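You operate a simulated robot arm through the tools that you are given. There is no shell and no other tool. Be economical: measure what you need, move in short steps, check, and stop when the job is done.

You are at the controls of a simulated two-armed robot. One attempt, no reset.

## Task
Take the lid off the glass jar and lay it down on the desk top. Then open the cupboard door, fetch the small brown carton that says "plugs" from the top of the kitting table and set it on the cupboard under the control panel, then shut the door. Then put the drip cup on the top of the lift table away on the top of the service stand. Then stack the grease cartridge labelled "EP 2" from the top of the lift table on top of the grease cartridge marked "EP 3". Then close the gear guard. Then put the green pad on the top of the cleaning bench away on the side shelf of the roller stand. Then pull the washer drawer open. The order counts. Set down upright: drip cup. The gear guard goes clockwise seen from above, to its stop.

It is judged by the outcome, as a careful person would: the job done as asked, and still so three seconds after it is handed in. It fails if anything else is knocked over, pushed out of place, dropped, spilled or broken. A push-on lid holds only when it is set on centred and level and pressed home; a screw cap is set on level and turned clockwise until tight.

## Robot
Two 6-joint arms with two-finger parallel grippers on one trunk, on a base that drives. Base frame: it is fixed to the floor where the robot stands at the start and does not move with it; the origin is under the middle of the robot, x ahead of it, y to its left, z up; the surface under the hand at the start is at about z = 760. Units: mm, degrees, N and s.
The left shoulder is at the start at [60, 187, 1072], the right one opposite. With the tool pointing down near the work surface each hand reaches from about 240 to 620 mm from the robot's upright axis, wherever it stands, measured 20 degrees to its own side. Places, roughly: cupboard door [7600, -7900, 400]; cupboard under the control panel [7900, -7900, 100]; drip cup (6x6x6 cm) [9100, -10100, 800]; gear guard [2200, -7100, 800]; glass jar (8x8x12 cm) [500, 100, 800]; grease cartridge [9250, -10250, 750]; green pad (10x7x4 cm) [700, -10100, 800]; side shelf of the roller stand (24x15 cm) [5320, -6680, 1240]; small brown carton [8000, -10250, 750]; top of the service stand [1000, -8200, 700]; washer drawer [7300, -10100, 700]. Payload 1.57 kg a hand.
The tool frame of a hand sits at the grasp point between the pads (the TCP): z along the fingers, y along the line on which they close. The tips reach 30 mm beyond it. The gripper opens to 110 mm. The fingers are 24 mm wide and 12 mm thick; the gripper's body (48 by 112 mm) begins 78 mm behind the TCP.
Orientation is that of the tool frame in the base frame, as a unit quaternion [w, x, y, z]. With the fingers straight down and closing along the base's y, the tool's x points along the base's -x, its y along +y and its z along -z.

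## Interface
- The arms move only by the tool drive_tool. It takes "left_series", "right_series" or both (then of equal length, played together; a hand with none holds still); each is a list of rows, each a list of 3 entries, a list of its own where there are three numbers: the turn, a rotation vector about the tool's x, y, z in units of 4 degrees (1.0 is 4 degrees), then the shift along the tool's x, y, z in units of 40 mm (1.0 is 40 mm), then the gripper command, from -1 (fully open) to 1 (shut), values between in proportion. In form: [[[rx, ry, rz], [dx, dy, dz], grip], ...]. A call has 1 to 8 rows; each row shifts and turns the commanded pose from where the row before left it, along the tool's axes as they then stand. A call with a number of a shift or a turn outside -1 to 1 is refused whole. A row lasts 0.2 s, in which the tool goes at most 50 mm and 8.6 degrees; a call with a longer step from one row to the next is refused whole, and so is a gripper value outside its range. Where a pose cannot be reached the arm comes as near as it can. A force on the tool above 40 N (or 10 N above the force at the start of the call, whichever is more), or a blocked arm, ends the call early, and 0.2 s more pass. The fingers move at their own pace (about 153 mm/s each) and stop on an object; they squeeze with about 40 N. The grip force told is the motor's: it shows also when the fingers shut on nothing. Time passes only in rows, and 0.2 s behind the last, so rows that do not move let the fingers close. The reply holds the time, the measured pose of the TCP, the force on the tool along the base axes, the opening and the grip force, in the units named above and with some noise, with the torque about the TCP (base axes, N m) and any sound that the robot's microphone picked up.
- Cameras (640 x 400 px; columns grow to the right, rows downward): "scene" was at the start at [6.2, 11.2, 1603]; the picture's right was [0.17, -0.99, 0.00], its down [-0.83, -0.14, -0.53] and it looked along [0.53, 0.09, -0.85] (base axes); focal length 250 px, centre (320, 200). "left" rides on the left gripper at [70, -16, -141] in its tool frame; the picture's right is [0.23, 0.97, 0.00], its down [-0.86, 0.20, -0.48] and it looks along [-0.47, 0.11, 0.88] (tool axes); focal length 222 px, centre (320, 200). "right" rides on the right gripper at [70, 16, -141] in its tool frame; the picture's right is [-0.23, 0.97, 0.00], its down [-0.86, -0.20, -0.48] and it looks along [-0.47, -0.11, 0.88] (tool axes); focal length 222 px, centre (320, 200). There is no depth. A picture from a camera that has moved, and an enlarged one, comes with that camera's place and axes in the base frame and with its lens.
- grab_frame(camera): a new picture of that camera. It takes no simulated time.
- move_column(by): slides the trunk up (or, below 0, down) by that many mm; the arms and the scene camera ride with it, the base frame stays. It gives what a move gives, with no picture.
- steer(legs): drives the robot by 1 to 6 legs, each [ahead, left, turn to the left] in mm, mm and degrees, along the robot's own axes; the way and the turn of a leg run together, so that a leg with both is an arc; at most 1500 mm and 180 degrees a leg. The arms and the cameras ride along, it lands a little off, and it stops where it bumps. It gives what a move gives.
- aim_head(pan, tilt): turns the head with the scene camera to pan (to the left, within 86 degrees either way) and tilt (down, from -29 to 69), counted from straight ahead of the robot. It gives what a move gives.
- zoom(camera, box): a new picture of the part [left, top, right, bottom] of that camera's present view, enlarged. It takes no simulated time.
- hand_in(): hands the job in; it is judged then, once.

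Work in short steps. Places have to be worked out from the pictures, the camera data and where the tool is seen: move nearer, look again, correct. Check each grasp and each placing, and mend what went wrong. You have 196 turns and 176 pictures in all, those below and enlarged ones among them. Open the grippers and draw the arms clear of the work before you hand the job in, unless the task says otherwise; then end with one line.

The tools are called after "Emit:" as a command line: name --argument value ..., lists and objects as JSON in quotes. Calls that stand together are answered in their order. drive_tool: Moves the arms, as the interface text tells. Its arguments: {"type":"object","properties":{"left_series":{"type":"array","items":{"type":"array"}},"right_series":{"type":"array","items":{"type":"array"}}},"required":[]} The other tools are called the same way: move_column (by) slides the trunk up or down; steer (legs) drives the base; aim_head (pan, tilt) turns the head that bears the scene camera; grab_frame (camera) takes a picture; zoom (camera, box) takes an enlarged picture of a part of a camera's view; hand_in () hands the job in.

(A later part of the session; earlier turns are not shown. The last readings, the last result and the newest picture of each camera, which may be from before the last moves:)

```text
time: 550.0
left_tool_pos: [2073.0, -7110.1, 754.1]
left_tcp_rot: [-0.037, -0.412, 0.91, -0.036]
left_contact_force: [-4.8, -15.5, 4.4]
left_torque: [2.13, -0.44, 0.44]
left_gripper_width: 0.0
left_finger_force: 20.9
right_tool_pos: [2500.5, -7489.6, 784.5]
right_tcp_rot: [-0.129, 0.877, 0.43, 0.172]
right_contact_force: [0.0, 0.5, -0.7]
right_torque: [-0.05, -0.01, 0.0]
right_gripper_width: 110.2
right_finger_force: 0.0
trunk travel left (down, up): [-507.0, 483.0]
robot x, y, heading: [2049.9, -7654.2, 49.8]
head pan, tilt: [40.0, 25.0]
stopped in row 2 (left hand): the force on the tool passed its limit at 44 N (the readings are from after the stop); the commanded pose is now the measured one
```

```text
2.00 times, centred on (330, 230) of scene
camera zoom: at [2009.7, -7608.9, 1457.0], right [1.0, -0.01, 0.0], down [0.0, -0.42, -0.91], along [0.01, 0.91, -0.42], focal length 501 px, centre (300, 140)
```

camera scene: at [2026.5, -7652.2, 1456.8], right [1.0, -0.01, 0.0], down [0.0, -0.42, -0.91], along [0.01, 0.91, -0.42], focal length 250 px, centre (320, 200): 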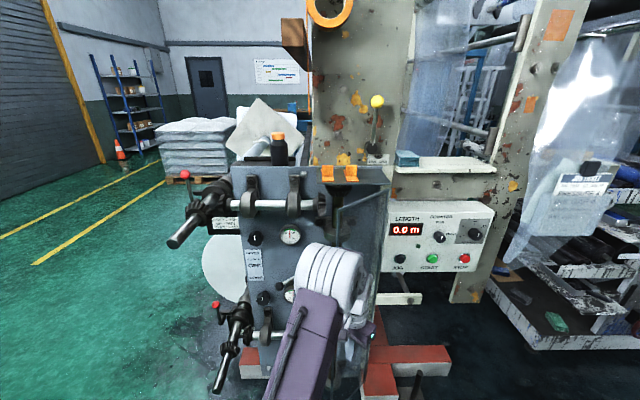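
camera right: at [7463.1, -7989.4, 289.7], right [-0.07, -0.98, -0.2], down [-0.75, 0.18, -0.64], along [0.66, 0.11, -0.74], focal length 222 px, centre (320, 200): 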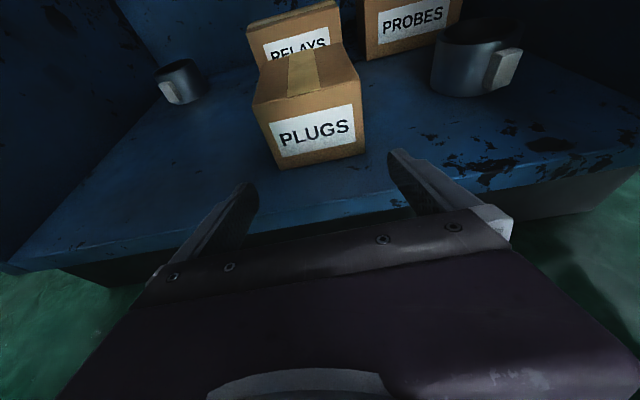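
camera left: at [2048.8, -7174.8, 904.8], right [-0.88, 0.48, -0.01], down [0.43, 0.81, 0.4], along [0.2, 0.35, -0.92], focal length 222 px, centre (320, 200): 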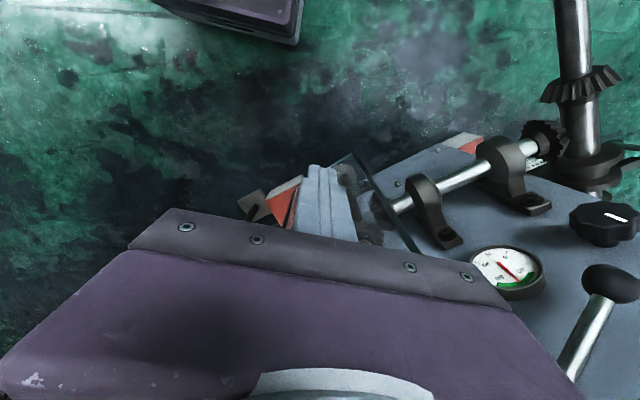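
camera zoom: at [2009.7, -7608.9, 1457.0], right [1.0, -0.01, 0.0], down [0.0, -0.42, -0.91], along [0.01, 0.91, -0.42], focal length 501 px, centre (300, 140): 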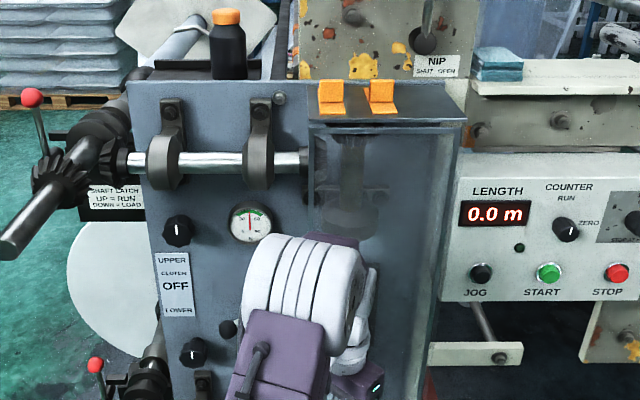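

The guard looks almost flush. I push once more straight in to verify the stop.

Emit:
drive_tool --left_series '[[[0, 0, 0], [-0.1, 0.09, 0], 1], [[0, 0, 0], [-0.1, 0.09, 0], 1], [[0, 0, 0], [-0.1, 0.09, 0], 1]]'

Emit:
drive_tool --left_series '[[[0, 0, 0], [-0.2, 0.18, 0], 1], [[0, 0, 0], [-0.2, 0.18, 0], 1], [[0, 0, 0], [0, 0, 0], 1]]'

Emit:
zoom --camera "scene" --box '[310, 160, 400, 220]'

```text
time: 550.6
left_tool_pos: [2069.2, -7109.2, 753.2]
left_tcp_rot: [-0.04, -0.413, 0.909, -0.039]
left_contact_force: [-6.8, -18.5, 5.3]
left_torque: [2.51, -0.79, 0.6]
left_gripper_width: 0.0
left_finger_force: 20.8
right_tool_pos: [2499.1, -7490.0, 785.1]
right_tcp_rot: [-0.131, 0.876, 0.43, 0.175]
right_contact_force: [0.5, 0.3, -0.3]
right_torque: [-0.01, 0.02, 0.01]
right_gripper_width: 110.1
right_finger_force: 0.0
trunk travel left (down, up): [-507.0, 483.0]
robot x, y, heading: [2050.3, -7652.7, 49.6]
head pan, tilt: [40.0, 25.0]
stopped in row 2 (left hand): the force on the tool passed its limit at 44 N (the readings are from after the stop); the commanded pose is now the measured one
```

```text
time: 550.9
left_tool_pos: [2068.8, -7109.7, 751.5]
left_tcp_rot: [-0.044, -0.414, 0.908, -0.044]
left_contact_force: [-4.9, -20.1, 6.5]
left_torque: [2.8, -0.63, 0.55]
left_gripper_width: 0.3
left_finger_force: 20.9
right_tool_pos: [2498.9, -7490.7, 785.0]
right_tcp_rot: [-0.131, 0.876, 0.431, 0.173]
right_contact_force: [0.3, -0.3, -0.1]
right_torque: [-0.04, -0.03, -0.01]
right_gripper_width: 109.8
right_finger_force: 0.0
trunk travel left (down, up): [-507.0, 483.0]
robot x, y, heading: [2049.7, -7650.3, 49.8]
head pan, tilt: [40.0, 25.0]
stopped in row 1 (left hand): the force on the tool passed its limit at 45 N (the readings are from after the stop); the commanded pose is now the measured one
```

```text
6.67 times, centred on (355, 190) of scene
camera zoom: at [2008.3, -7613.7, 1457.1], right [1.0, -0.01, 0.0], down [0.0, -0.42, -0.91], along [0.01, 0.91, -0.42], focal length 1670 px, centre (87, 267)
```

zoom: 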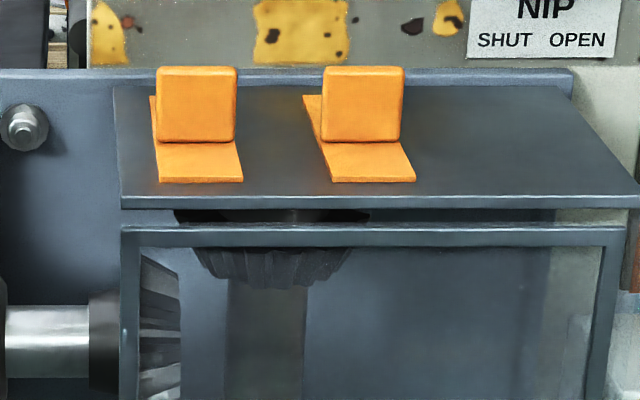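

The guard is flush and hard against its stop. I back off to the south, raise the trunk, and go to the cleaning bench.

Emit:
steer --legs '[[-380, -325, 0], [-640, -550, 0]]'

Emit:
move_column --by 360

Emit:
steer --legs '[[0, 0, -139.5], [0, -1500, 0]]'

Emit:
aim_head --pan 0 --tilt 35

Emit:
grab_frame --camera "scene"

```text
time: 558.0
left_tool_pos: [2078.0, -8459.4, 749.7]
left_tcp_rot: [-0.043, -0.422, 0.905, -0.045]
left_contact_force: [0.6, 0.3, 0.0]
left_torque: [-0.02, -0.03, 0.03]
left_gripper_width: 0.0
left_finger_force: 21.2
right_tool_pos: [2515.6, -8833.2, 784.0]
right_tcp_rot: [-0.131, 0.872, 0.439, 0.172]
right_contact_force: [0.6, -0.8, 0.5]
right_torque: [0.02, -0.03, 0.0]
right_gripper_width: 109.9
right_finger_force: 0.0
trunk travel left (down, up): [-507.0, 483.0]
robot x, y, heading: [2069.4, -9007.0, 50.6]
head pan, tilt: [40.0, 25.0]
```

```text
time: 561.5
left_tool_pos: [2079.0, -8458.5, 1109.1]
left_tcp_rot: [-0.043, -0.423, 0.904, -0.045]
left_contact_force: [0.6, -0.3, -0.5]
left_torque: [0.01, 0.01, 0.01]
left_gripper_width: 0.0
left_finger_force: 21.3
right_tool_pos: [2515.0, -8832.5, 1145.2]
right_tcp_rot: [-0.132, 0.872, 0.439, 0.172]
right_contact_force: [-0.2, 0.3, 0.0]
right_torque: [0.0, 0.01, -0.05]
right_gripper_width: 110.1
right_finger_force: 0.1
trunk travel left (down, up): [-866.0, 123.0]
robot x, y, heading: [2072.3, -9012.0, 50.7]
head pan, tilt: [40.0, 25.0]
```

```text
time: 574.7
left_tool_pos: [901.8, -9467.8, 1109.6]
left_tcp_rot: [-0.058, 0.699, 0.712, 0.025]
left_contact_force: [0.3, 0.1, 0.4]
left_torque: [0.01, -0.01, 0.03]
left_gripper_width: 0.0
left_finger_force: 21.3
right_tool_pos: [326.9, -9472.4, 1142.9]
right_tcp_rot: [0.115, 0.717, -0.663, 0.183]
right_contact_force: [0.2, -0.9, -1.1]
right_torque: [0.01, 0.0, -0.01]
right_gripper_width: 109.9
right_finger_force: 0.1
trunk travel left (down, up): [-866.0, 123.0]
robot x, y, heading: [549.6, -9047.0, -88.4]
head pan, tilt: [40.0, 25.0]
```

```text
time: 575.8
left_tool_pos: [901.2, -9467.1, 1109.9]
left_tcp_rot: [-0.057, 0.699, 0.712, 0.025]
left_contact_force: [0.3, 0.2, -0.3]
left_torque: [-0.01, 0.02, 0.03]
left_gripper_width: 0.0
left_finger_force: 21.5
right_tool_pos: [326.5, -9472.5, 1144.7]
right_tcp_rot: [0.114, 0.717, -0.663, 0.183]
right_contact_force: [-0.2, 0.1, 0.7]
right_torque: [0.0, 0.02, 0.02]
right_gripper_width: 110.0
right_finger_force: 0.0
trunk travel left (down, up): [-866.0, 123.0]
robot x, y, heading: [548.4, -9044.8, -88.6]
head pan, tilt: [0.0, 35.0]
```

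```text
31 pictures are left
camera scene: at [547.4, -9075.7, 1801.1], right [-1.0, -0.03, 0.0], down [-0.02, 0.57, -0.82], along [0.03, -0.82, -0.57], focal length 250 px, centre (320, 200)
```

scene: 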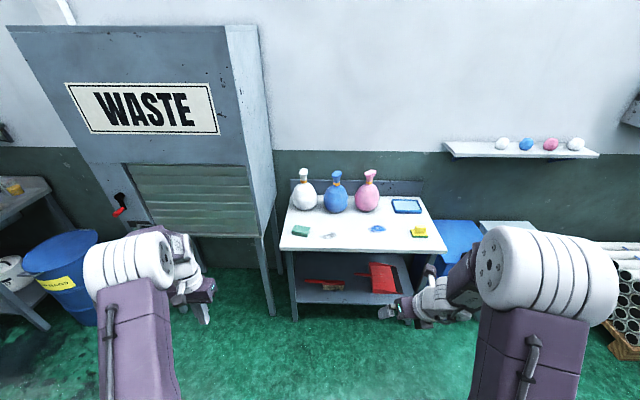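

Emit:
zoom --camera "scene" --box '[270, 160, 450, 260]'

```text
3.56 times, centred on (360, 210) of scene
camera zoom: at [547.4, -9075.7, 1801.1], right [-1.0, -0.03, 0.0], down [-0.02, 0.57, -0.82], along [0.03, -0.82, -0.57], focal length 890 px, centre (178, 164)
```

zoom: 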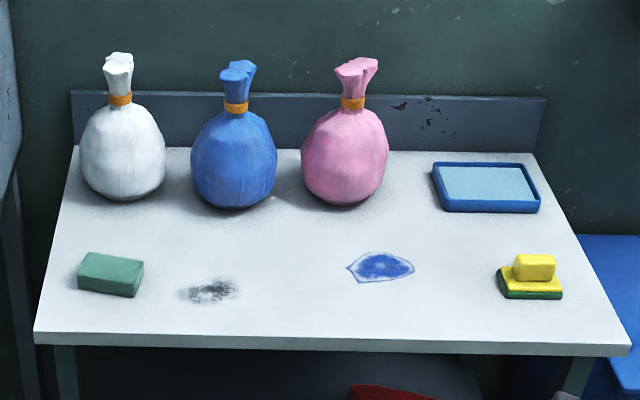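

The green pad is at front-left of the bench, ≈(698,-10140), its long side along x (about 12° off). I level and yaw the left hand so it closes across the short side, and move in.

Emit:
drive_tool --left_series '[[[-0.315, -0.83, 0], [0, 0, 0], -1], [[-0.315, -0.83, 0], [0, 0, 0], -1], [[0, 0, -1], [0, 0, 0], -1], [[0, 0, -1], [0, 0, 0], -1], [[0, 0, -1], [0, 0, 0], -1], [[0, 0, -1], [0, 0, 0], -1], [[0, 0, -1], [0, 0, 0], -1], [[0, 0, -1], [0, 0, 0], -1]]'

Emit:
drive_tool --left_series '[[[0, 0, -1], [0, 0, 0], -1], [[0, 0, -1], [0, 0, 0], -1], [[0, 0, -1], [0, 0, 0], -1], [[0, 0, -1], [0, 0, 0], -1], [[0, 0, -1], [0, 0, 0], -1], [[0, 0, -1], [0, 0, 0], -1], [[0, 0, -1], [0, 0, 0], -1], [[0, 0, -1], [0, 0, 0], -1]]'

Emit:
drive_tool --left_series '[[[0, 0, -1], [0, 0, 0], -1], [[0, 0, -1], [0, 0, 0], -1], [[0, 0, -1], [0, 0, 0], -1], [[0, 0, -1], [0, 0, 0], -1], [[0, 0, -1], [0, 0, 0], -1], [[0, 0, 0], [0, 0, 0], -1]]'

Emit:
steer --legs '[[0, -192, -1.4], [540, 0, 0]]'

Emit:
grab_frame --camera "left"

```text
time: 577.6
left_tool_pos: [902.2, -9468.0, 1109.8]
left_tcp_rot: [0.0, 0.536, 0.844, 0.0]
left_contact_force: [0.2, 1.0, 0.3]
left_torque: [0.01, -0.02, 0.03]
left_gripper_width: 109.8
left_finger_force: 0.1
right_tool_pos: [326.2, -9471.7, 1144.0]
right_tcp_rot: [0.114, 0.717, -0.663, 0.183]
right_contact_force: [0.4, -0.2, 0.3]
right_torque: [0.0, -0.01, 0.01]
right_gripper_width: 110.3
right_finger_force: 0.2
trunk travel left (down, up): [-866.0, 123.0]
robot x, y, heading: [547.6, -9048.7, -88.4]
head pan, tilt: [0.0, 35.0]
```

```text
time: 579.4
left_tool_pos: [899.7, -9466.1, 1110.2]
left_tcp_rot: [-0.001, 0.283, 0.959, 0.0]
left_contact_force: [0.6, -0.6, -0.5]
left_torque: [0.04, 0.0, -0.01]
left_gripper_width: 109.8
left_finger_force: 0.0
right_tool_pos: [325.5, -9471.7, 1144.1]
right_tcp_rot: [0.115, 0.717, -0.663, 0.182]
right_contact_force: [-0.6, 0.5, -0.7]
right_torque: [-0.04, -0.01, -0.01]
right_gripper_width: 110.0
right_finger_force: 0.0
trunk travel left (down, up): [-866.0, 123.0]
robot x, y, heading: [547.8, -9045.9, -88.3]
head pan, tilt: [0.0, 35.0]
```

```text
time: 580.8
left_tool_pos: [901.6, -9467.2, 1109.2]
left_tcp_rot: [-0.001, 0.113, 0.994, 0.0]
left_contact_force: [-0.5, -0.4, 0.6]
left_torque: [-0.03, 0.0, 0.04]
left_gripper_width: 109.8
left_finger_force: 0.0
right_tool_pos: [325.7, -9471.4, 1143.0]
right_tcp_rot: [0.116, 0.716, -0.663, 0.183]
right_contact_force: [-0.3, 0.0, -0.2]
right_torque: [-0.03, 0.0, 0.03]
right_gripper_width: 110.0
right_finger_force: 0.1
trunk travel left (down, up): [-866.0, 123.0]
robot x, y, heading: [549.3, -9048.5, -88.1]
head pan, tilt: [0.0, 35.0]
```

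```text
time: 585.1
left_tool_pos: [702.1, -10020.2, 1110.4]
left_tcp_rot: [0.0, 0.127, 0.992, 0.0]
left_contact_force: [-0.5, -0.1, -0.4]
left_torque: [-0.03, -0.01, 0.0]
left_gripper_width: 109.8
left_finger_force: 0.1
right_tool_pos: [126.3, -10008.4, 1144.7]
right_tcp_rot: [0.118, 0.707, -0.673, 0.181]
right_contact_force: [0.0, 0.6, 0.3]
right_torque: [-0.03, 0.0, -0.01]
right_gripper_width: 110.0
right_finger_force: 0.0
trunk travel left (down, up): [-866.0, 123.0]
robot x, y, heading: [363.7, -9590.3, -89.9]
head pan, tilt: [0.0, 35.0]
```

```text
29 pictures are left
camera left: at [630.1, -10017.3, 1252.4], right [0.03, 1.0, 0.0], down [0.88, -0.02, 0.48], along [0.48, -0.01, -0.88], focal length 222 px, centre (320, 200)
```

left: 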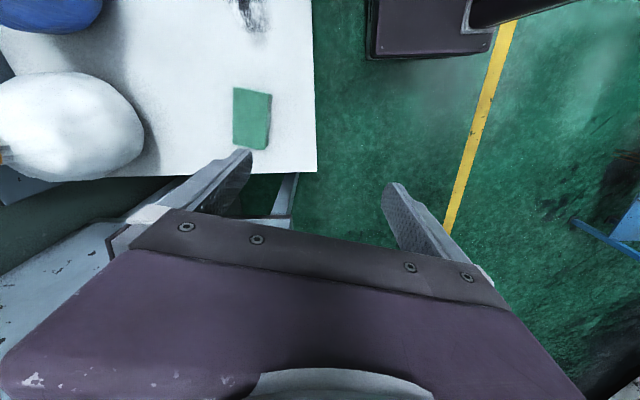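

Pad at ≈(696,-10153). I extend over it, trim the yaw, and lower partly.

Emit:
drive_tool --left_series '[[[0, 0, 0], [-0.18, -0.825, 0], -1], [[0, 0, 0], [-0.18, -0.825, 0], -1], [[0, 0, 0], [-0.18, -0.825, 0], -1], [[0, 0, 0], [-0.18, -0.8, 0], -1], [[0, 0, -1], [0, 0, 0.8], -1], [[0, 0, -1], [0, 0, 0.8], -1], [[0, 0, 0], [0, 0, 0.9], -1], [[0, 0, 0], [0, 0, 0.9], -1]]'

Emit:
grab_frame --camera "left"

```text
time: 586.9
left_tool_pos: [697.1, -10157.4, 974.0]
left_tcp_rot: [0.0, 0.057, 0.998, 0.0]
left_contact_force: [0.4, -0.6, -0.2]
left_torque: [-0.02, 0.01, -0.01]
left_gripper_width: 110.2
left_finger_force: 0.0
right_tool_pos: [128.0, -10008.6, 1144.1]
right_tcp_rot: [0.117, 0.707, -0.673, 0.181]
right_contact_force: [-0.5, -0.6, -0.2]
right_torque: [0.01, -0.02, 0.0]
right_gripper_width: 109.9
right_finger_force: 0.1
trunk travel left (down, up): [-866.0, 123.0]
robot x, y, heading: [360.4, -9591.3, -90.2]
head pan, tilt: [0.0, 35.0]
```

```text
28 pictures are left
camera left: at [625.7, -10163.9, 1114.7], right [-0.11, 0.99, 0.0], down [0.87, 0.1, 0.48], along [0.47, 0.06, -0.88], focal length 222 px, centre (320, 200)
```

left: 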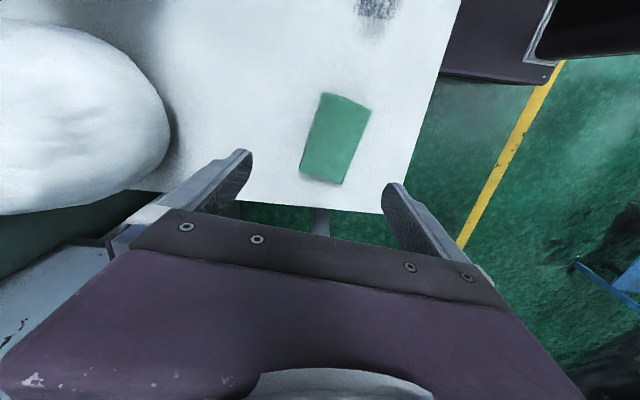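

Pad refined: centre (690,-10138), top z≈843, ~10° yaw. I align, descend to TCP z≈842, and grip.

Emit:
drive_tool --left_series '[[[0, 0, 1], [0.215, 0.45, 0.5], -0.75], [[0, 0, 0], [0, 0, 0.9], -0.75], [[0, 0, 0], [0, 0, 0.9], -0.75], [[0, 0, 0], [0, 0, 0.8], -0.75], [[0, 0, 0], [0, 0, 0.2], -0.75], [[0, 0, 0], [0, 0, 0], 0.2], [[0, 0, 0], [0, 0, 0], 1], [[0, 0, 0], [0, 0, 0], 1]]'

Emit:
drive_tool --left_series '[[[0, 0, 0], [0, 0, -0.5], 1], [[0, 0, 0], [0, 0, -1], 1], [[0, 0, 0], [0, 0, -1], 1], [[0, 0, 0], [0, 0, -1], 1], [[0, 0, 0], [0, 0, -1], 1], [[0, 0, 0], [0, 0, -1], 1], [[0, 0, 0], [0, 0, -1], 1]]'

Emit:
grab_frame --camera "left"

```text
time: 588.7
left_tool_pos: [685.2, -10119.2, 861.1]
left_tcp_rot: [-0.001, 0.092, 0.996, 0.0]
left_contact_force: [-0.2, 1.2, -0.7]
left_torque: [0.02, -0.04, 0.02]
left_gripper_width: 60.9
left_finger_force: 40.1
left hand out of reach, approached as far as the arm can: row 3, 4, 5
right_tool_pos: [126.3, -10009.0, 1144.2]
right_tcp_rot: [0.118, 0.707, -0.674, 0.181]
right_contact_force: [-0.2, 0.2, -0.3]
right_torque: [0.04, 0.0, 0.04]
right_gripper_width: 109.8
right_finger_force: 0.1
trunk travel left (down, up): [-866.0, 123.0]
robot x, y, heading: [362.6, -9591.7, -89.7]
head pan, tilt: [0.0, 35.0]
```

```text
time: 590.3
left_tool_pos: [682.8, -10119.6, 1121.2]
left_tcp_rot: [-0.001, 0.093, 0.996, 0.0]
left_contact_force: [-1.3, 0.4, -0.4]
left_torque: [-0.03, 0.01, -0.01]
left_gripper_width: 61.1
left_finger_force: 40.4
right_tool_pos: [125.9, -10008.7, 1144.3]
right_tcp_rot: [0.118, 0.707, -0.674, 0.181]
right_contact_force: [-0.2, -0.2, 0.0]
right_torque: [-0.02, 0.0, 0.0]
right_gripper_width: 109.9
right_finger_force: 0.0
trunk travel left (down, up): [-866.0, 123.0]
robot x, y, heading: [365.1, -9592.9, -89.7]
head pan, tilt: [0.0, 35.0]
```

```text
27 pictures are left
camera left: at [611.5, -10121.1, 1262.0], right [-0.04, 1.0, 0.0], down [0.88, 0.04, 0.48], along [0.48, 0.02, -0.88], focal length 222 px, centre (320, 200)
```

left: 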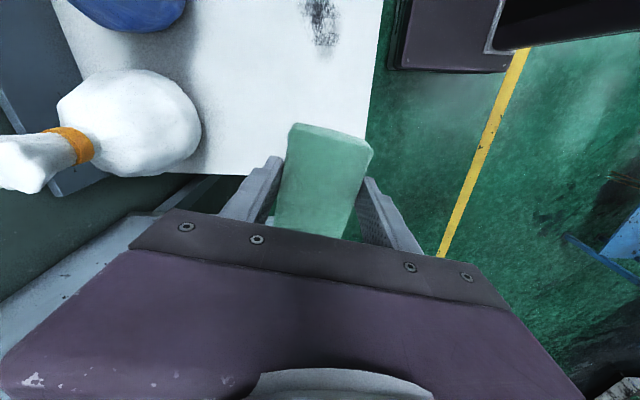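

Pad held (61 mm). I back off, turn east and drive toward the roller stand.

Emit:
steer --legs '[[-510, 0, 0], [0, 0, 90], [1500, 0, 0], [1500, 0, 0], [1500, 0, 0]]'

Emit:
aim_head --pan 60 --tilt 15

Emit:
grab_frame --camera "scene"

```text
time: 618.3
left_tool_pos: [5406.0, -8707.5, 1120.1]
left_tcp_rot: [0.0, -0.646, 0.763, 0.0]
left_contact_force: [0.4, -0.1, -0.1]
left_torque: [-0.02, -0.01, -0.01]
left_gripper_width: 60.6
left_finger_force: 40.2
right_tool_pos: [5307.3, -9267.3, 1144.7]
right_tcp_rot: [-0.047, 0.976, 0.034, 0.211]
right_contact_force: [0.2, 0.9, -0.6]
right_torque: [0.01, 0.02, -0.02]
right_gripper_width: 109.8
right_finger_force: 0.1
trunk travel left (down, up): [-866.0, 123.0]
robot x, y, heading: [4882.4, -9038.3, 1.2]
head pan, tilt: [0.0, 35.0]
```

```text
time: 619.6
left_tool_pos: [5407.5, -8707.9, 1119.8]
left_tcp_rot: [0.0, -0.646, 0.763, 0.0]
left_contact_force: [0.2, -0.1, -0.5]
left_torque: [-0.01, 0.01, -0.02]
left_gripper_width: 60.8
left_finger_force: 40.1
right_tool_pos: [5308.6, -9266.7, 1143.1]
right_tcp_rot: [-0.047, 0.976, 0.033, 0.21]
right_contact_force: [0.3, 1.0, 0.4]
right_torque: [0.01, -0.01, -0.02]
right_gripper_width: 110.2
right_finger_force: 0.0
trunk travel left (down, up): [-866.0, 123.0]
robot x, y, heading: [4883.1, -9039.9, 1.3]
head pan, tilt: [60.0, 15.0]
```

```text
26 pictures are left
camera scene: at [4868.2, -8961.4, 1833.1], right [0.88, -0.48, 0.0], down [-0.13, -0.23, -0.97], along [0.47, 0.85, -0.26], focal length 250 px, centre (320, 200)
```

scene: 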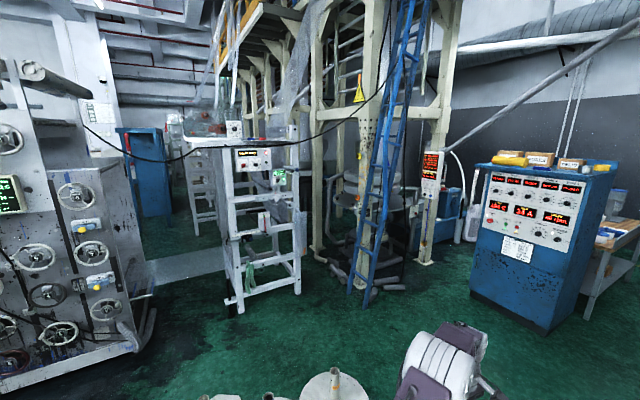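

Emit:
zoom --camera "scene" --box '[180, 100, 320, 320]'

```text
1.82 times, centred on (250, 210) of scene
camera zoom: at [4868.2, -8961.4, 1833.1], right [0.88, -0.48, 0.0], down [-0.13, -0.23, -0.97], along [0.47, 0.85, -0.26], focal length 455 px, centre (447, 182)
```

zoom: 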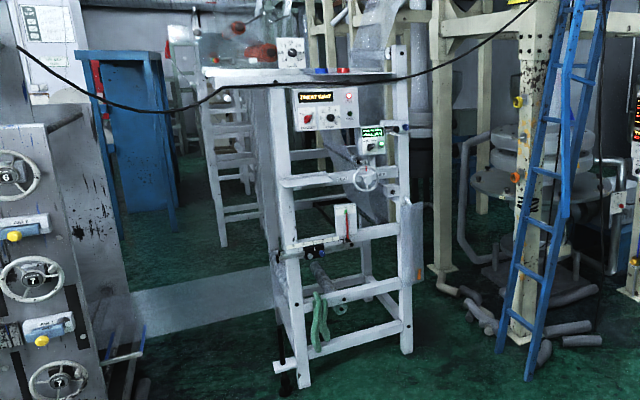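

The shelf seems to be on the white stand's front, around z≈1235. Floor discs block the direct way, so I go round: east to x≈6250, then north to y≈-7600, and look.

Emit:
steer --legs '[[1370, 0, 0], [0, 0, 89], [1400, 0, 0]]'

Emit:
aim_head --pan 42 --tilt 28

Emit:
grab_frame --camera "scene"

```text
time: 635.9
left_tool_pos: [5932.3, -7129.2, 1119.4]
left_tcp_rot: [0.0, 0.995, -0.101, 0.001]
left_contact_force: [-0.2, -0.5, -0.1]
left_torque: [0.01, 0.0, 0.01]
left_gripper_width: 60.8
left_finger_force: 40.3
right_tool_pos: [6488.2, -7253.0, 1142.8]
right_tcp_rot: [-0.177, 0.683, 0.7, 0.115]
right_contact_force: [-3.6, -3.4, 0.4]
right_torque: [-0.09, -0.03, -0.13]
right_gripper_width: 107.4
right_finger_force: 0.1
trunk travel left (down, up): [-866.0, 123.0]
robot x, y, heading: [6251.2, -7660.7, 89.3]
head pan, tilt: [60.0, 15.0]
stopped in leg 3: the force on the tool passed its limit at 50 N (the readings are from after the stop); the commanded pose is now the measured one
```

```text
time: 636.7
left_tool_pos: [5933.3, -7129.4, 1120.4]
left_tcp_rot: [0.0, 0.995, -0.101, 0.002]
left_contact_force: [-0.3, -0.1, -0.1]
left_torque: [-0.01, -0.01, 0.02]
left_gripper_width: 60.9
left_finger_force: 39.6
right_tool_pos: [6488.0, -7254.6, 1142.1]
right_tcp_rot: [-0.177, 0.683, 0.699, 0.116]
right_contact_force: [-3.4, -3.0, -1.9]
right_torque: [-0.12, 0.21, -0.15]
right_gripper_width: 106.2
right_finger_force: 0.0
trunk travel left (down, up): [-866.0, 123.0]
robot x, y, heading: [6254.1, -7663.7, 89.0]
head pan, tilt: [42.0, 28.0]
```

```text
24 pictures are left
camera scene: at [6183.2, -7655.7, 1812.0], right [0.75, 0.66, 0.0], down [0.31, -0.35, -0.88], along [-0.58, 0.67, -0.47], focal length 250 px, centre (320, 200)
```

scene: 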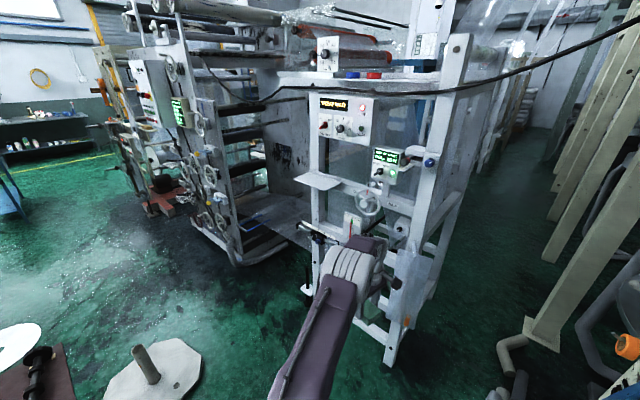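

I touched something with the right hand (the ladder), so I back off 120 mm, then inspect the small side shelf seen at ≈(5318,-6660).

Emit:
steer --legs '[[-120, 0, 0]]'

Emit:
zoom --camera "scene" --box '[270, 80, 470, 280]'

Emit:
grab_frame --camera "right"

```text
time: 638.0
left_tool_pos: [5931.8, -7244.3, 1118.4]
left_tcp_rot: [0.002, 0.995, -0.101, 0.0]
left_contact_force: [-0.1, 0.6, -0.8]
left_torque: [-0.03, 0.01, 0.0]
left_gripper_width: 60.7
left_finger_force: 40.4
right_tool_pos: [6485.8, -7368.4, 1141.5]
right_tcp_rot: [-0.176, 0.683, 0.699, 0.114]
right_contact_force: [-0.7, 0.8, -0.3]
right_torque: [0.01, -0.02, 0.04]
right_gripper_width: 110.1
right_finger_force: 0.1
trunk travel left (down, up): [-866.0, 123.0]
robot x, y, heading: [6245.6, -7780.1, 89.0]
head pan, tilt: [42.0, 28.0]
```

```text
2.00 times, centred on (370, 180) of scene
camera zoom: at [6182.6, -7769.1, 1812.0], right [0.75, 0.66, 0.0], down [0.31, -0.36, -0.88], along [-0.58, 0.67, -0.47], focal length 501 px, centre (220, 240)
```

zoom: 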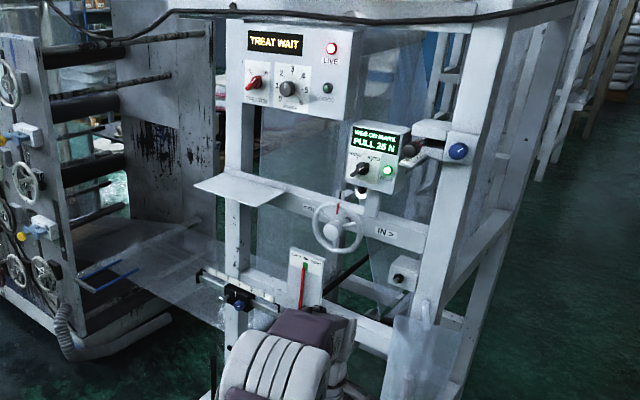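

```text
22 pictures are left
camera right: at [6515.5, -7361.1, 1295.6], right [0.97, -0.17, -0.17], down [-0.15, -0.98, 0.11], along [-0.18, -0.08, -0.98], focal length 222 px, centre (320, 200)
```

right: 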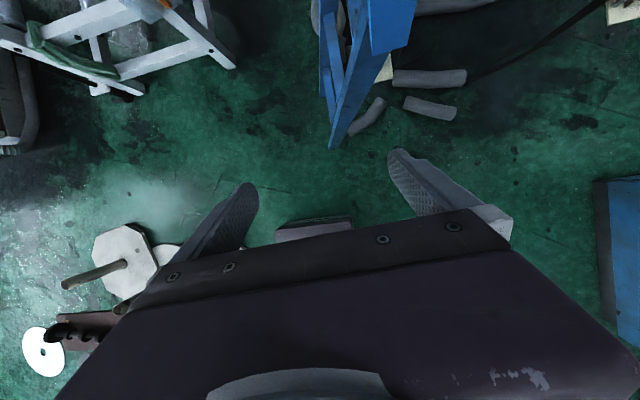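

Shelf measured: centre ≈(5300,-6665), z≈1240, spanning x 5193–5405, attached on its north edge. I pull the right hand in, and check the floor discs between here and the stand.

Emit:
drive_tool --right_series '[[[0, 0, 0], [-0.91, -0.04, -0.4], -1], [[0, 0, 0], [-0.91, -0.04, -0.4], -1], [[0, 0, 0], [-0.91, -0.04, -0.4], -1], [[0, 0, 0], [0, 0, 0], -1], [[0, 0, 0], [0, 0, 0], -1], [[0, 0, 0], [0, 0, 0], -1], [[0, 0, 0], [0, 0, 0], -1], [[0, 0, 0], [0, 0, 0], -1]]' --left_series '[[[0, 0, 1], [0, 0, -0.5], 1], [[0, 0, 1], [0, 0, -0.5], 1], [[0, 0, 1], [0, 0, -0.5], 1], [[0, 0, 1], [0, 0, -0.5], 1], [[0, 0, 1], [0, 0, 0], 1], [[0, 0, 1], [0, 0, 0], 1], [[0, 0, 1], [0, 0, 0], 1], [[0, 0, 1], [0, 0, 0], 1]]'

Emit:
drive_tool --left_series '[[[0, 0, 1], [0, 0, 0], 1], [[0, 0, 1], [0, 0, 0], 1], [[0, 0, 1], [0, 0, 0], 1], [[0, 0, 1], [0, 0, 0], 1], [[0, 0, 1], [0, 0, 0], 1], [[0, 0, 1], [0, 0, 0], 1], [[0, 0, 1], [0, 0, 0], 1], [[0, 0, 1], [0, 0, 0], 1]]'

Emit:
drive_tool --left_series '[[[0, 0, 1], [0, 0, 0], 1], [[0, 0, 1], [0, 0, 0], 1], [[0, 0, 1], [0, 0, 0], 1], [[0, 0, 0.6], [0, 0, 0], 1]]'

Emit:
move_column --by 120

Emit:
aim_head --pan 70 --tilt 45

Emit:
grab_frame --camera "scene"

```text
time: 639.8
left_tool_pos: [5930.9, -7247.1, 1200.2]
left_tcp_rot: [0.0, 0.928, -0.373, 0.0]
left_contact_force: [0.4, 0.3, -0.6]
left_torque: [0.0, -0.05, 0.04]
left_gripper_width: 61.0
left_finger_force: 40.1
right_tool_pos: [6510.4, -7432.7, 1149.6]
right_tcp_rot: [-0.177, 0.683, 0.699, 0.114]
right_contact_force: [0.6, -0.2, 0.0]
right_torque: [0.0, 0.01, 0.01]
right_gripper_width: 109.9
right_finger_force: 0.1
right hand out of reach, approached as far as the arm can: row 2, 3
trunk travel left (down, up): [-866.0, 123.0]
robot x, y, heading: [6246.2, -7782.0, 89.0]
head pan, tilt: [42.0, 28.0]
```

```text
time: 641.6
left_tool_pos: [5932.7, -7246.2, 1198.3]
left_tcp_rot: [0.0, 0.789, -0.614, 0.0]
left_contact_force: [0.3, -0.5, -0.2]
left_torque: [-0.02, 0.0, 0.03]
left_gripper_width: 60.7
left_finger_force: 40.1
right_tool_pos: [6511.5, -7433.4, 1150.9]
right_tcp_rot: [-0.176, 0.684, 0.699, 0.115]
right_contact_force: [0.1, 0.2, -0.4]
right_torque: [0.01, -0.02, 0.02]
right_gripper_width: 110.1
right_finger_force: 0.1
trunk travel left (down, up): [-866.0, 123.0]
robot x, y, heading: [6247.2, -7780.4, 89.1]
head pan, tilt: [42.0, 28.0]
```

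```text
time: 642.6
left_tool_pos: [5932.1, -7247.0, 1199.5]
left_tcp_rot: [0.0, 0.707, -0.707, 0.0]
left_contact_force: [0.0, 0.9, -0.7]
left_torque: [0.01, -0.02, -0.04]
left_gripper_width: 60.7
left_finger_force: 40.5
right_tool_pos: [6510.5, -7432.3, 1149.9]
right_tcp_rot: [-0.177, 0.684, 0.699, 0.114]
right_contact_force: [-0.1, -0.6, 0.1]
right_torque: [-0.01, 0.0, 0.01]
right_gripper_width: 109.9
right_finger_force: 0.1
trunk travel left (down, up): [-866.0, 123.0]
robot x, y, heading: [6246.7, -7780.9, 89.0]
head pan, tilt: [42.0, 28.0]
```

```text
time: 644.1
left_tool_pos: [5932.6, -7248.1, 1320.0]
left_tcp_rot: [0.0, 0.707, -0.707, 0.0]
left_contact_force: [0.0, -0.8, -0.1]
left_torque: [-0.03, -0.02, 0.02]
left_gripper_width: 60.8
left_finger_force: 40.4
right_tool_pos: [6508.8, -7434.3, 1269.9]
right_tcp_rot: [-0.175, 0.684, 0.699, 0.114]
right_contact_force: [-0.3, 0.2, -0.6]
right_torque: [-0.02, -0.02, 0.01]
right_gripper_width: 109.9
right_finger_force: 0.1
trunk travel left (down, up): [-986.0, 3.0]
robot x, y, heading: [6245.7, -7778.8, 89.0]
head pan, tilt: [42.0, 28.0]
```

```text
time: 645.0
left_tool_pos: [5932.2, -7246.5, 1319.1]
left_tcp_rot: [0.0, 0.707, -0.707, 0.0]
left_contact_force: [-0.2, 0.8, -0.9]
left_torque: [-0.03, 0.07, 0.01]
left_gripper_width: 60.8
left_finger_force: 40.0
right_tool_pos: [6510.5, -7433.1, 1270.2]
right_tcp_rot: [-0.176, 0.684, 0.699, 0.114]
right_contact_force: [0.4, 0.4, 0.1]
right_torque: [-0.05, 0.01, -0.01]
right_gripper_width: 110.0
right_finger_force: 0.0
trunk travel left (down, up): [-986.0, 3.0]
robot x, y, heading: [6247.0, -7779.9, 88.7]
head pan, tilt: [70.0, 45.0]
```

```text
21 pictures are left
camera scene: at [6166.6, -7812.4, 1906.3], right [0.36, 0.93, 0.0], down [0.66, -0.25, -0.71], along [-0.66, 0.25, -0.71], focal length 250 px, centre (320, 200)
```

scene: 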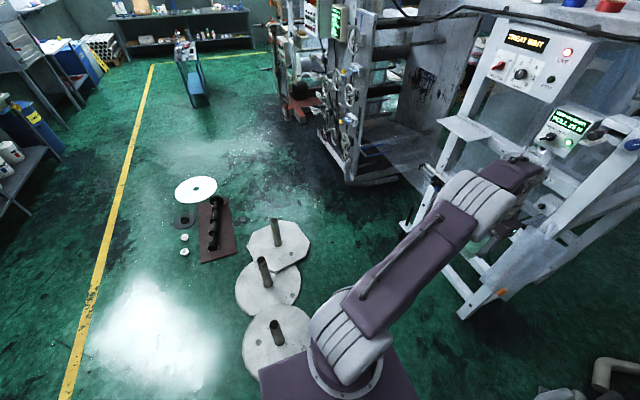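

The discs are at y<-7650, clear of my path. I drive diagonally so the left hand stops ~130 mm short of the shelf.

Emit:
steer --legs '[[404, 640, 1]]'

Emit:
aim_head --pan 25 --tilt 40

Emit:
grab_frame --camera "scene"

Emit:
grab_frame --camera "left"

```text
time: 647.1
left_tool_pos: [5729.2, -7118.9, 1327.8]
left_tcp_rot: [0.001, 0.708, -0.706, -0.007]
left_contact_force: [2.2, -1.7, 0.8]
left_torque: [0.09, 0.11, 0.0]
left_gripper_width: 60.7
left_finger_force: 40.2
right_tool_pos: [6308.3, -7302.9, 1269.9]
right_tcp_rot: [-0.183, 0.682, 0.699, 0.112]
right_contact_force: [0.3, -0.9, 0.0]
right_torque: [0.06, 0.13, 0.03]
right_gripper_width: 110.1
right_finger_force: 0.1
trunk travel left (down, up): [-986.0, 3.0]
robot x, y, heading: [6028.6, -7644.8, 89.2]
head pan, tilt: [70.0, 45.0]
stopped in leg 1: the robot was blocked; the commanded pose is now the measured one
```

```text
time: 648.2
left_tool_pos: [5712.7, -7109.3, 1318.7]
left_tcp_rot: [0.0, 0.708, -0.706, 0.001]
left_contact_force: [-0.1, -0.4, -0.2]
left_torque: [0.0, 0.01, 0.02]
left_gripper_width: 60.8
left_finger_force: 39.7
right_tool_pos: [6293.0, -7292.2, 1270.5]
right_tcp_rot: [-0.175, 0.682, 0.701, 0.113]
right_contact_force: [-0.1, 0.8, -0.5]
right_torque: [0.01, 0.01, 0.01]
right_gripper_width: 110.0
right_finger_force: 0.1
trunk travel left (down, up): [-986.0, 3.0]
robot x, y, heading: [6028.7, -7643.6, 89.1]
head pan, tilt: [25.0, 40.0]
```

```text
20 pictures are left
camera scene: at [5990.2, -7624.6, 1913.5], right [0.91, 0.41, 0.0], down [0.27, -0.59, -0.77], along [-0.32, 0.7, -0.64], focal length 250 px, centre (320, 200)
```

scene: 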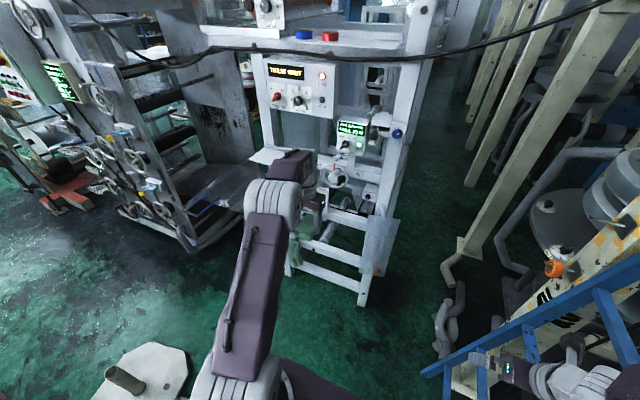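

```text
19 pictures are left
camera left: at [5728.8, -7177.3, 1460.8], right [-0.97, -0.23, 0.0], down [-0.2, 0.85, 0.48], along [-0.11, 0.46, -0.88], focal length 222 px, centre (320, 200)
```

left: 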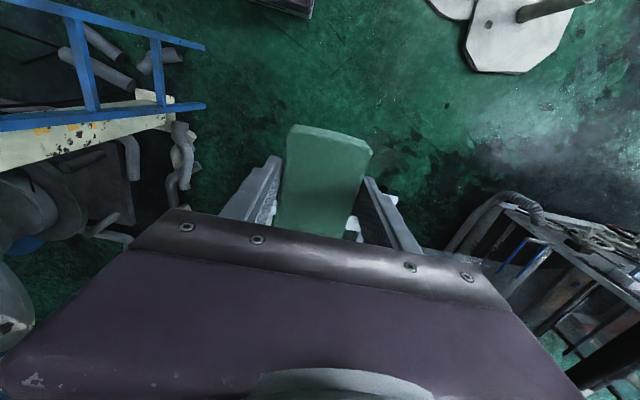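

The base was blocked, probably by the nearest floor disc at its rear-left. I step away north-east, turn left a little to keep the right hand off the ladder, then approach.

Emit:
steer --legs '[[60, -30, 0], [0, 0, 20], [312, 218, 0], [0, 0, -19]]'

Emit:
grab_frame --camera "scene"

```text
time: 653.3
left_tool_pos: [5429.7, -6828.7, 1319.0]
left_tcp_rot: [-0.001, 0.711, -0.704, 0.001]
left_contact_force: [-0.3, -0.6, -0.7]
left_torque: [0.01, -0.03, -0.01]
left_gripper_width: 60.7
left_finger_force: 40.6
right_tool_pos: [6009.7, -7009.0, 1272.2]
right_tcp_rot: [-0.175, 0.681, 0.703, 0.112]
right_contact_force: [0.1, 0.8, -0.9]
right_torque: [0.0, 0.02, 0.0]
right_gripper_width: 109.9
right_finger_force: 0.1
trunk travel left (down, up): [-986.0, 3.0]
robot x, y, heading: [5749.9, -7361.4, 89.5]
head pan, tilt: [25.0, 40.0]
```

```text
18 pictures are left
camera scene: at [5709.9, -7342.5, 1913.5], right [0.91, 0.42, 0.0], down [0.27, -0.58, -0.77], along [-0.32, 0.7, -0.64], focal length 250 px, centre (320, 200)
```

scene: 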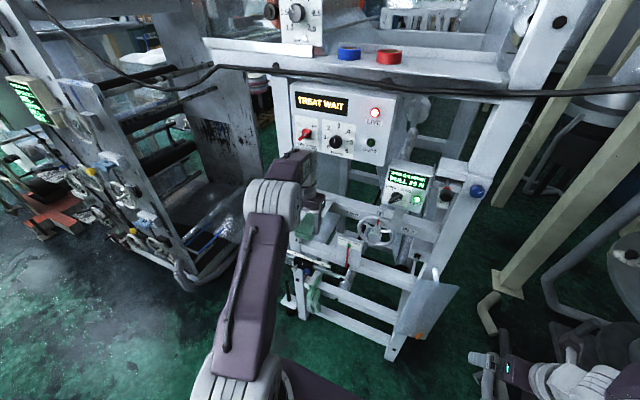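

In position. I sidestep 125 mm left and look with the left camera at the shelf.

Emit:
steer --legs '[[0, 125, 0.3]]'

Emit:
grab_frame --camera "left"

Emit:
zoom --camera "scene" --box '[230, 60, 430, 260]'

```text
time: 654.6
left_tool_pos: [5308.8, -6830.5, 1319.9]
left_tcp_rot: [0.001, 0.712, -0.702, -0.001]
left_contact_force: [-0.6, -0.3, -1.0]
left_torque: [-0.01, 0.03, 0.0]
left_gripper_width: 60.6
left_finger_force: 39.9
right_tool_pos: [5890.0, -7007.7, 1269.3]
right_tcp_rot: [-0.179, 0.678, 0.704, 0.111]
right_contact_force: [0.4, -0.1, 0.0]
right_torque: [-0.03, 0.03, 0.02]
right_gripper_width: 110.1
right_finger_force: 0.0
trunk travel left (down, up): [-986.0, 3.0]
robot x, y, heading: [5626.7, -7359.7, 89.8]
head pan, tilt: [25.0, 40.0]
```

```text
17 pictures are left
camera left: at [5326.6, -6898.4, 1462.6], right [-0.97, -0.24, 0.0], down [-0.21, 0.85, 0.48], along [-0.12, 0.46, -0.88], focal length 222 px, centre (320, 200)
```

left: 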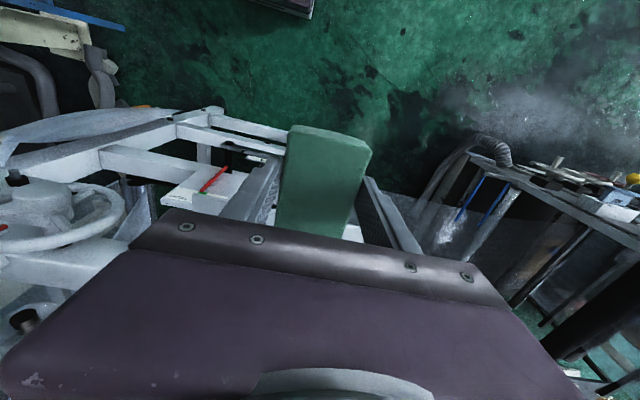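

```text
2.00 times, centred on (330, 160) of scene
camera zoom: at [5595.0, -7343.0, 1913.7], right [0.91, 0.42, 0.0], down [0.27, -0.58, -0.77], along [-0.33, 0.69, -0.64], focal length 501 px, centre (300, 280)
```

zoom: 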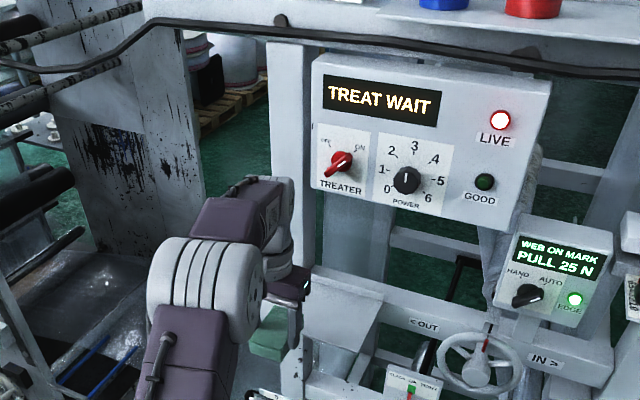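

Shelf confirmed: x 5180–5420, y −6755…−6587. I raise the hand 15 mm and drive 142 mm in so the pad is over the shelf.

Emit:
drive_tool --left_series '[[[0, 0, 0], [0, 0, -0.4], 1], [[0, 0, 0], [0, 0, 0], 1]]'

Emit:
steer --legs '[[142, 9, 0]]'

Emit:
grab_frame --camera "left"

```text
time: 655.2
left_tool_pos: [5309.1, -6830.0, 1336.4]
left_tcp_rot: [0.0, 0.712, -0.703, -0.001]
left_contact_force: [-0.2, -0.3, 0.2]
left_torque: [0.02, 0.06, -0.01]
left_gripper_width: 60.8
left_finger_force: 39.8
right_tool_pos: [5888.9, -7007.8, 1269.9]
right_tcp_rot: [-0.178, 0.679, 0.704, 0.111]
right_contact_force: [1.5, -0.3, -1.2]
right_torque: [-0.01, 0.06, 0.06]
right_gripper_width: 109.9
right_finger_force: 0.1
trunk travel left (down, up): [-986.0, 3.0]
robot x, y, heading: [5628.5, -7358.0, 89.8]
head pan, tilt: [25.0, 40.0]
```

```text
time: 656.5
left_tool_pos: [5296.3, -6692.1, 1338.8]
left_tcp_rot: [-0.002, 0.712, -0.703, -0.002]
left_contact_force: [0.2, -0.4, -0.2]
left_torque: [-0.03, -0.02, -0.02]
left_gripper_width: 60.5
left_finger_force: 39.8
right_tool_pos: [5878.1, -6869.4, 1273.5]
right_tcp_rot: [-0.178, 0.679, 0.703, 0.114]
right_contact_force: [0.0, 0.1, -0.2]
right_torque: [0.02, 0.0, 0.0]
right_gripper_width: 110.0
right_finger_force: 0.0
trunk travel left (down, up): [-986.0, 3.0]
robot x, y, heading: [5617.1, -7219.5, 89.7]
head pan, tilt: [25.0, 40.0]
```

```text
15 pictures are left
camera left: at [5312.6, -6760.9, 1480.3], right [-0.97, -0.24, 0.0], down [-0.21, 0.85, 0.48], along [-0.11, 0.47, -0.88], focal length 222 px, centre (320, 200)
```

left: 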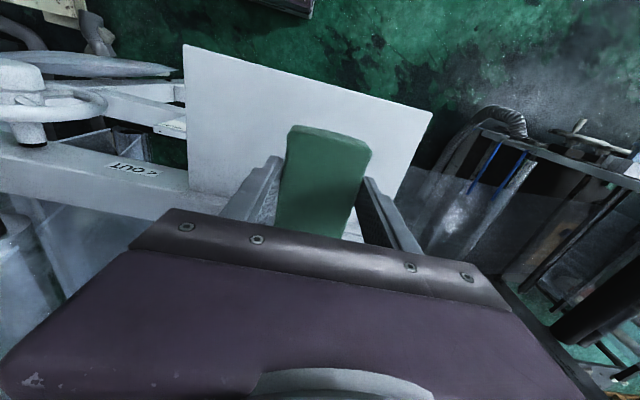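

Shelf edges confirm the pad is well within it (y −6740…−6636, x 5266–5326). I lower 30 mm, then in small steps.

Emit:
drive_tool --left_series '[[[0, 0, 0], [0, 0, 0.4], 1], [[0, 0, 0], [0, 0, 0.35], 1], [[0, 0, 0], [0, 0, 0], 1]]'

Emit:
drive_tool --left_series '[[[0, 0, 0], [0, 0, 0.08], 1], [[0, 0, 0], [0, 0, 0], 1]]'

Emit:
drive_tool --left_series '[[[0, 0, 0], [0, 0, 0.08], 1], [[0, 0, 0], [0, 0, 0], 1]]'

```text
time: 657.3
left_tool_pos: [5295.7, -6692.7, 1310.4]
left_tcp_rot: [-0.003, 0.712, -0.702, -0.002]
left_contact_force: [-0.3, -0.5, -0.6]
left_torque: [0.01, -0.01, 0.02]
left_gripper_width: 60.7
left_finger_force: 40.5
right_tool_pos: [5877.0, -6871.0, 1272.5]
right_tcp_rot: [-0.178, 0.679, 0.703, 0.114]
right_contact_force: [-0.2, 0.4, 0.3]
right_torque: [-0.04, 0.0, 0.01]
right_gripper_width: 110.0
right_finger_force: 0.1
trunk travel left (down, up): [-986.0, 3.0]
robot x, y, heading: [5619.9, -7214.7, 90.0]
head pan, tilt: [25.0, 40.0]
```

```text
time: 657.9
left_tool_pos: [5296.4, -6691.7, 1306.9]
left_tcp_rot: [-0.003, 0.711, -0.703, -0.001]
left_contact_force: [-0.5, 0.0, -0.6]
left_torque: [-0.01, 0.01, 0.02]
left_gripper_width: 60.9
left_finger_force: 40.2
right_tool_pos: [5877.1, -6869.8, 1272.1]
right_tcp_rot: [-0.178, 0.678, 0.704, 0.114]
right_contact_force: [-0.2, 0.3, -0.6]
right_torque: [-0.03, -0.01, -0.01]
right_gripper_width: 110.1
right_finger_force: 0.1
trunk travel left (down, up): [-986.0, 3.0]
robot x, y, heading: [5616.0, -7215.4, 90.0]
head pan, tilt: [25.0, 40.0]
```

```text
time: 658.5
left_tool_pos: [5297.8, -6691.4, 1303.0]
left_tcp_rot: [-0.002, 0.711, -0.703, -0.003]
left_contact_force: [0.3, 1.0, 0.3]
left_torque: [-0.02, 0.03, 0.0]
left_gripper_width: 60.7
left_finger_force: 40.0
right_tool_pos: [5878.4, -6870.8, 1272.7]
right_tcp_rot: [-0.178, 0.678, 0.704, 0.113]
right_contact_force: [1.3, -0.5, -0.2]
right_torque: [-0.03, -0.01, 0.01]
right_gripper_width: 110.0
right_finger_force: 0.0
trunk travel left (down, up): [-986.0, 3.0]
robot x, y, heading: [5618.5, -7215.5, 90.0]
head pan, tilt: [25.0, 40.0]
```

Emit:
drive_tool --left_series '[[[0, 0, 0], [0, 0, 0.08], 1], [[0, 0, 0], [0, 0, 0], 1]]'

Emit:
drive_tool --left_series '[[[0, 0, 0], [0, 0, 0.08], 1], [[0, 0, 0], [0, 0, 0], 1]]'

```text
time: 659.1
left_tool_pos: [5296.6, -6692.9, 1300.8]
left_tcp_rot: [-0.001, 0.712, -0.703, -0.002]
left_contact_force: [-0.9, 1.2, -1.0]
left_torque: [0.03, 0.02, 0.0]
left_gripper_width: 60.7
left_finger_force: 39.8
right_tool_pos: [5877.3, -6870.7, 1272.7]
right_tcp_rot: [-0.178, 0.679, 0.704, 0.114]
right_contact_force: [-0.7, 0.1, 0.6]
right_torque: [0.04, 0.01, 0.01]
right_gripper_width: 110.0
right_finger_force: 0.1
trunk travel left (down, up): [-986.0, 3.0]
robot x, y, heading: [5617.5, -7216.9, 89.9]
head pan, tilt: [25.0, 40.0]
```

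```text
time: 659.7
left_tool_pos: [5296.9, -6691.5, 1297.3]
left_tcp_rot: [-0.002, 0.712, -0.702, -0.002]
left_contact_force: [1.2, -0.3, -0.1]
left_torque: [-0.02, -0.01, 0.01]
left_gripper_width: 60.9
left_finger_force: 40.0
right_tool_pos: [5877.3, -6872.2, 1271.9]
right_tcp_rot: [-0.178, 0.679, 0.703, 0.114]
right_contact_force: [0.0, -0.1, 0.5]
right_torque: [0.0, 0.02, -0.02]
right_gripper_width: 110.0
right_finger_force: 0.0
trunk travel left (down, up): [-986.0, 3.0]
robot x, y, heading: [5617.3, -7216.3, 89.8]
head pan, tilt: [25.0, 40.0]
```

Emit:
drive_tool --left_series '[[[0, 0, 0], [0, 0, 0.08], 1], [[0, 0, 0], [0, 0, 0], 1]]'

Emit:
drive_tool --left_series '[[[0, 0, 0], [0, 0, 0.08], 1], [[0, 0, 0], [0, 0, 0], 1]]'

Emit:
drive_tool --left_series '[[[0, 0, 0], [0, 0, 0.08], 1], [[0, 0, 0], [0, 0, 0], 1]]'

```text
time: 660.3
left_tool_pos: [5296.4, -6692.5, 1293.9]
left_tcp_rot: [-0.002, 0.711, -0.703, -0.001]
left_contact_force: [-0.7, -0.2, 0.0]
left_torque: [0.0, 0.02, -0.01]
left_gripper_width: 60.7
left_finger_force: 39.8
right_tool_pos: [5875.7, -6870.6, 1271.9]
right_tcp_rot: [-0.177, 0.679, 0.703, 0.113]
right_contact_force: [0.1, 0.3, -0.2]
right_torque: [-0.01, 0.02, 0.01]
right_gripper_width: 110.1
right_finger_force: 0.0
trunk travel left (down, up): [-986.0, 3.0]
robot x, y, heading: [5614.8, -7218.2, 89.8]
head pan, tilt: [25.0, 40.0]
```

```text
time: 660.9
left_tool_pos: [5296.4, -6692.8, 1290.4]
left_tcp_rot: [-0.002, 0.712, -0.702, -0.002]
left_contact_force: [-0.3, 0.3, -0.7]
left_torque: [0.03, -0.03, 0.02]
left_gripper_width: 60.8
left_finger_force: 40.0
right_tool_pos: [5876.5, -6871.1, 1272.3]
right_tcp_rot: [-0.179, 0.678, 0.704, 0.114]
right_contact_force: [-0.7, 0.3, -0.2]
right_torque: [0.02, 0.0, -0.04]
right_gripper_width: 109.9
right_finger_force: 0.0
trunk travel left (down, up): [-986.0, 3.0]
robot x, y, heading: [5616.1, -7216.8, 89.8]
head pan, tilt: [25.0, 40.0]
```

```text
time: 661.5
left_tool_pos: [5296.6, -6691.1, 1286.8]
left_tcp_rot: [-0.002, 0.712, -0.702, -0.001]
left_contact_force: [-0.4, -0.3, 0.1]
left_torque: [0.0, -0.01, 0.0]
left_gripper_width: 60.7
left_finger_force: 40.1
right_tool_pos: [5877.0, -6870.6, 1272.7]
right_tcp_rot: [-0.178, 0.679, 0.703, 0.113]
right_contact_force: [-0.5, -0.4, -0.1]
right_torque: [0.02, -0.02, -0.03]
right_gripper_width: 110.1
right_finger_force: 0.2
trunk travel left (down, up): [-986.0, 3.0]
robot x, y, heading: [5617.9, -7216.4, 89.9]
head pan, tilt: [25.0, 40.0]
```

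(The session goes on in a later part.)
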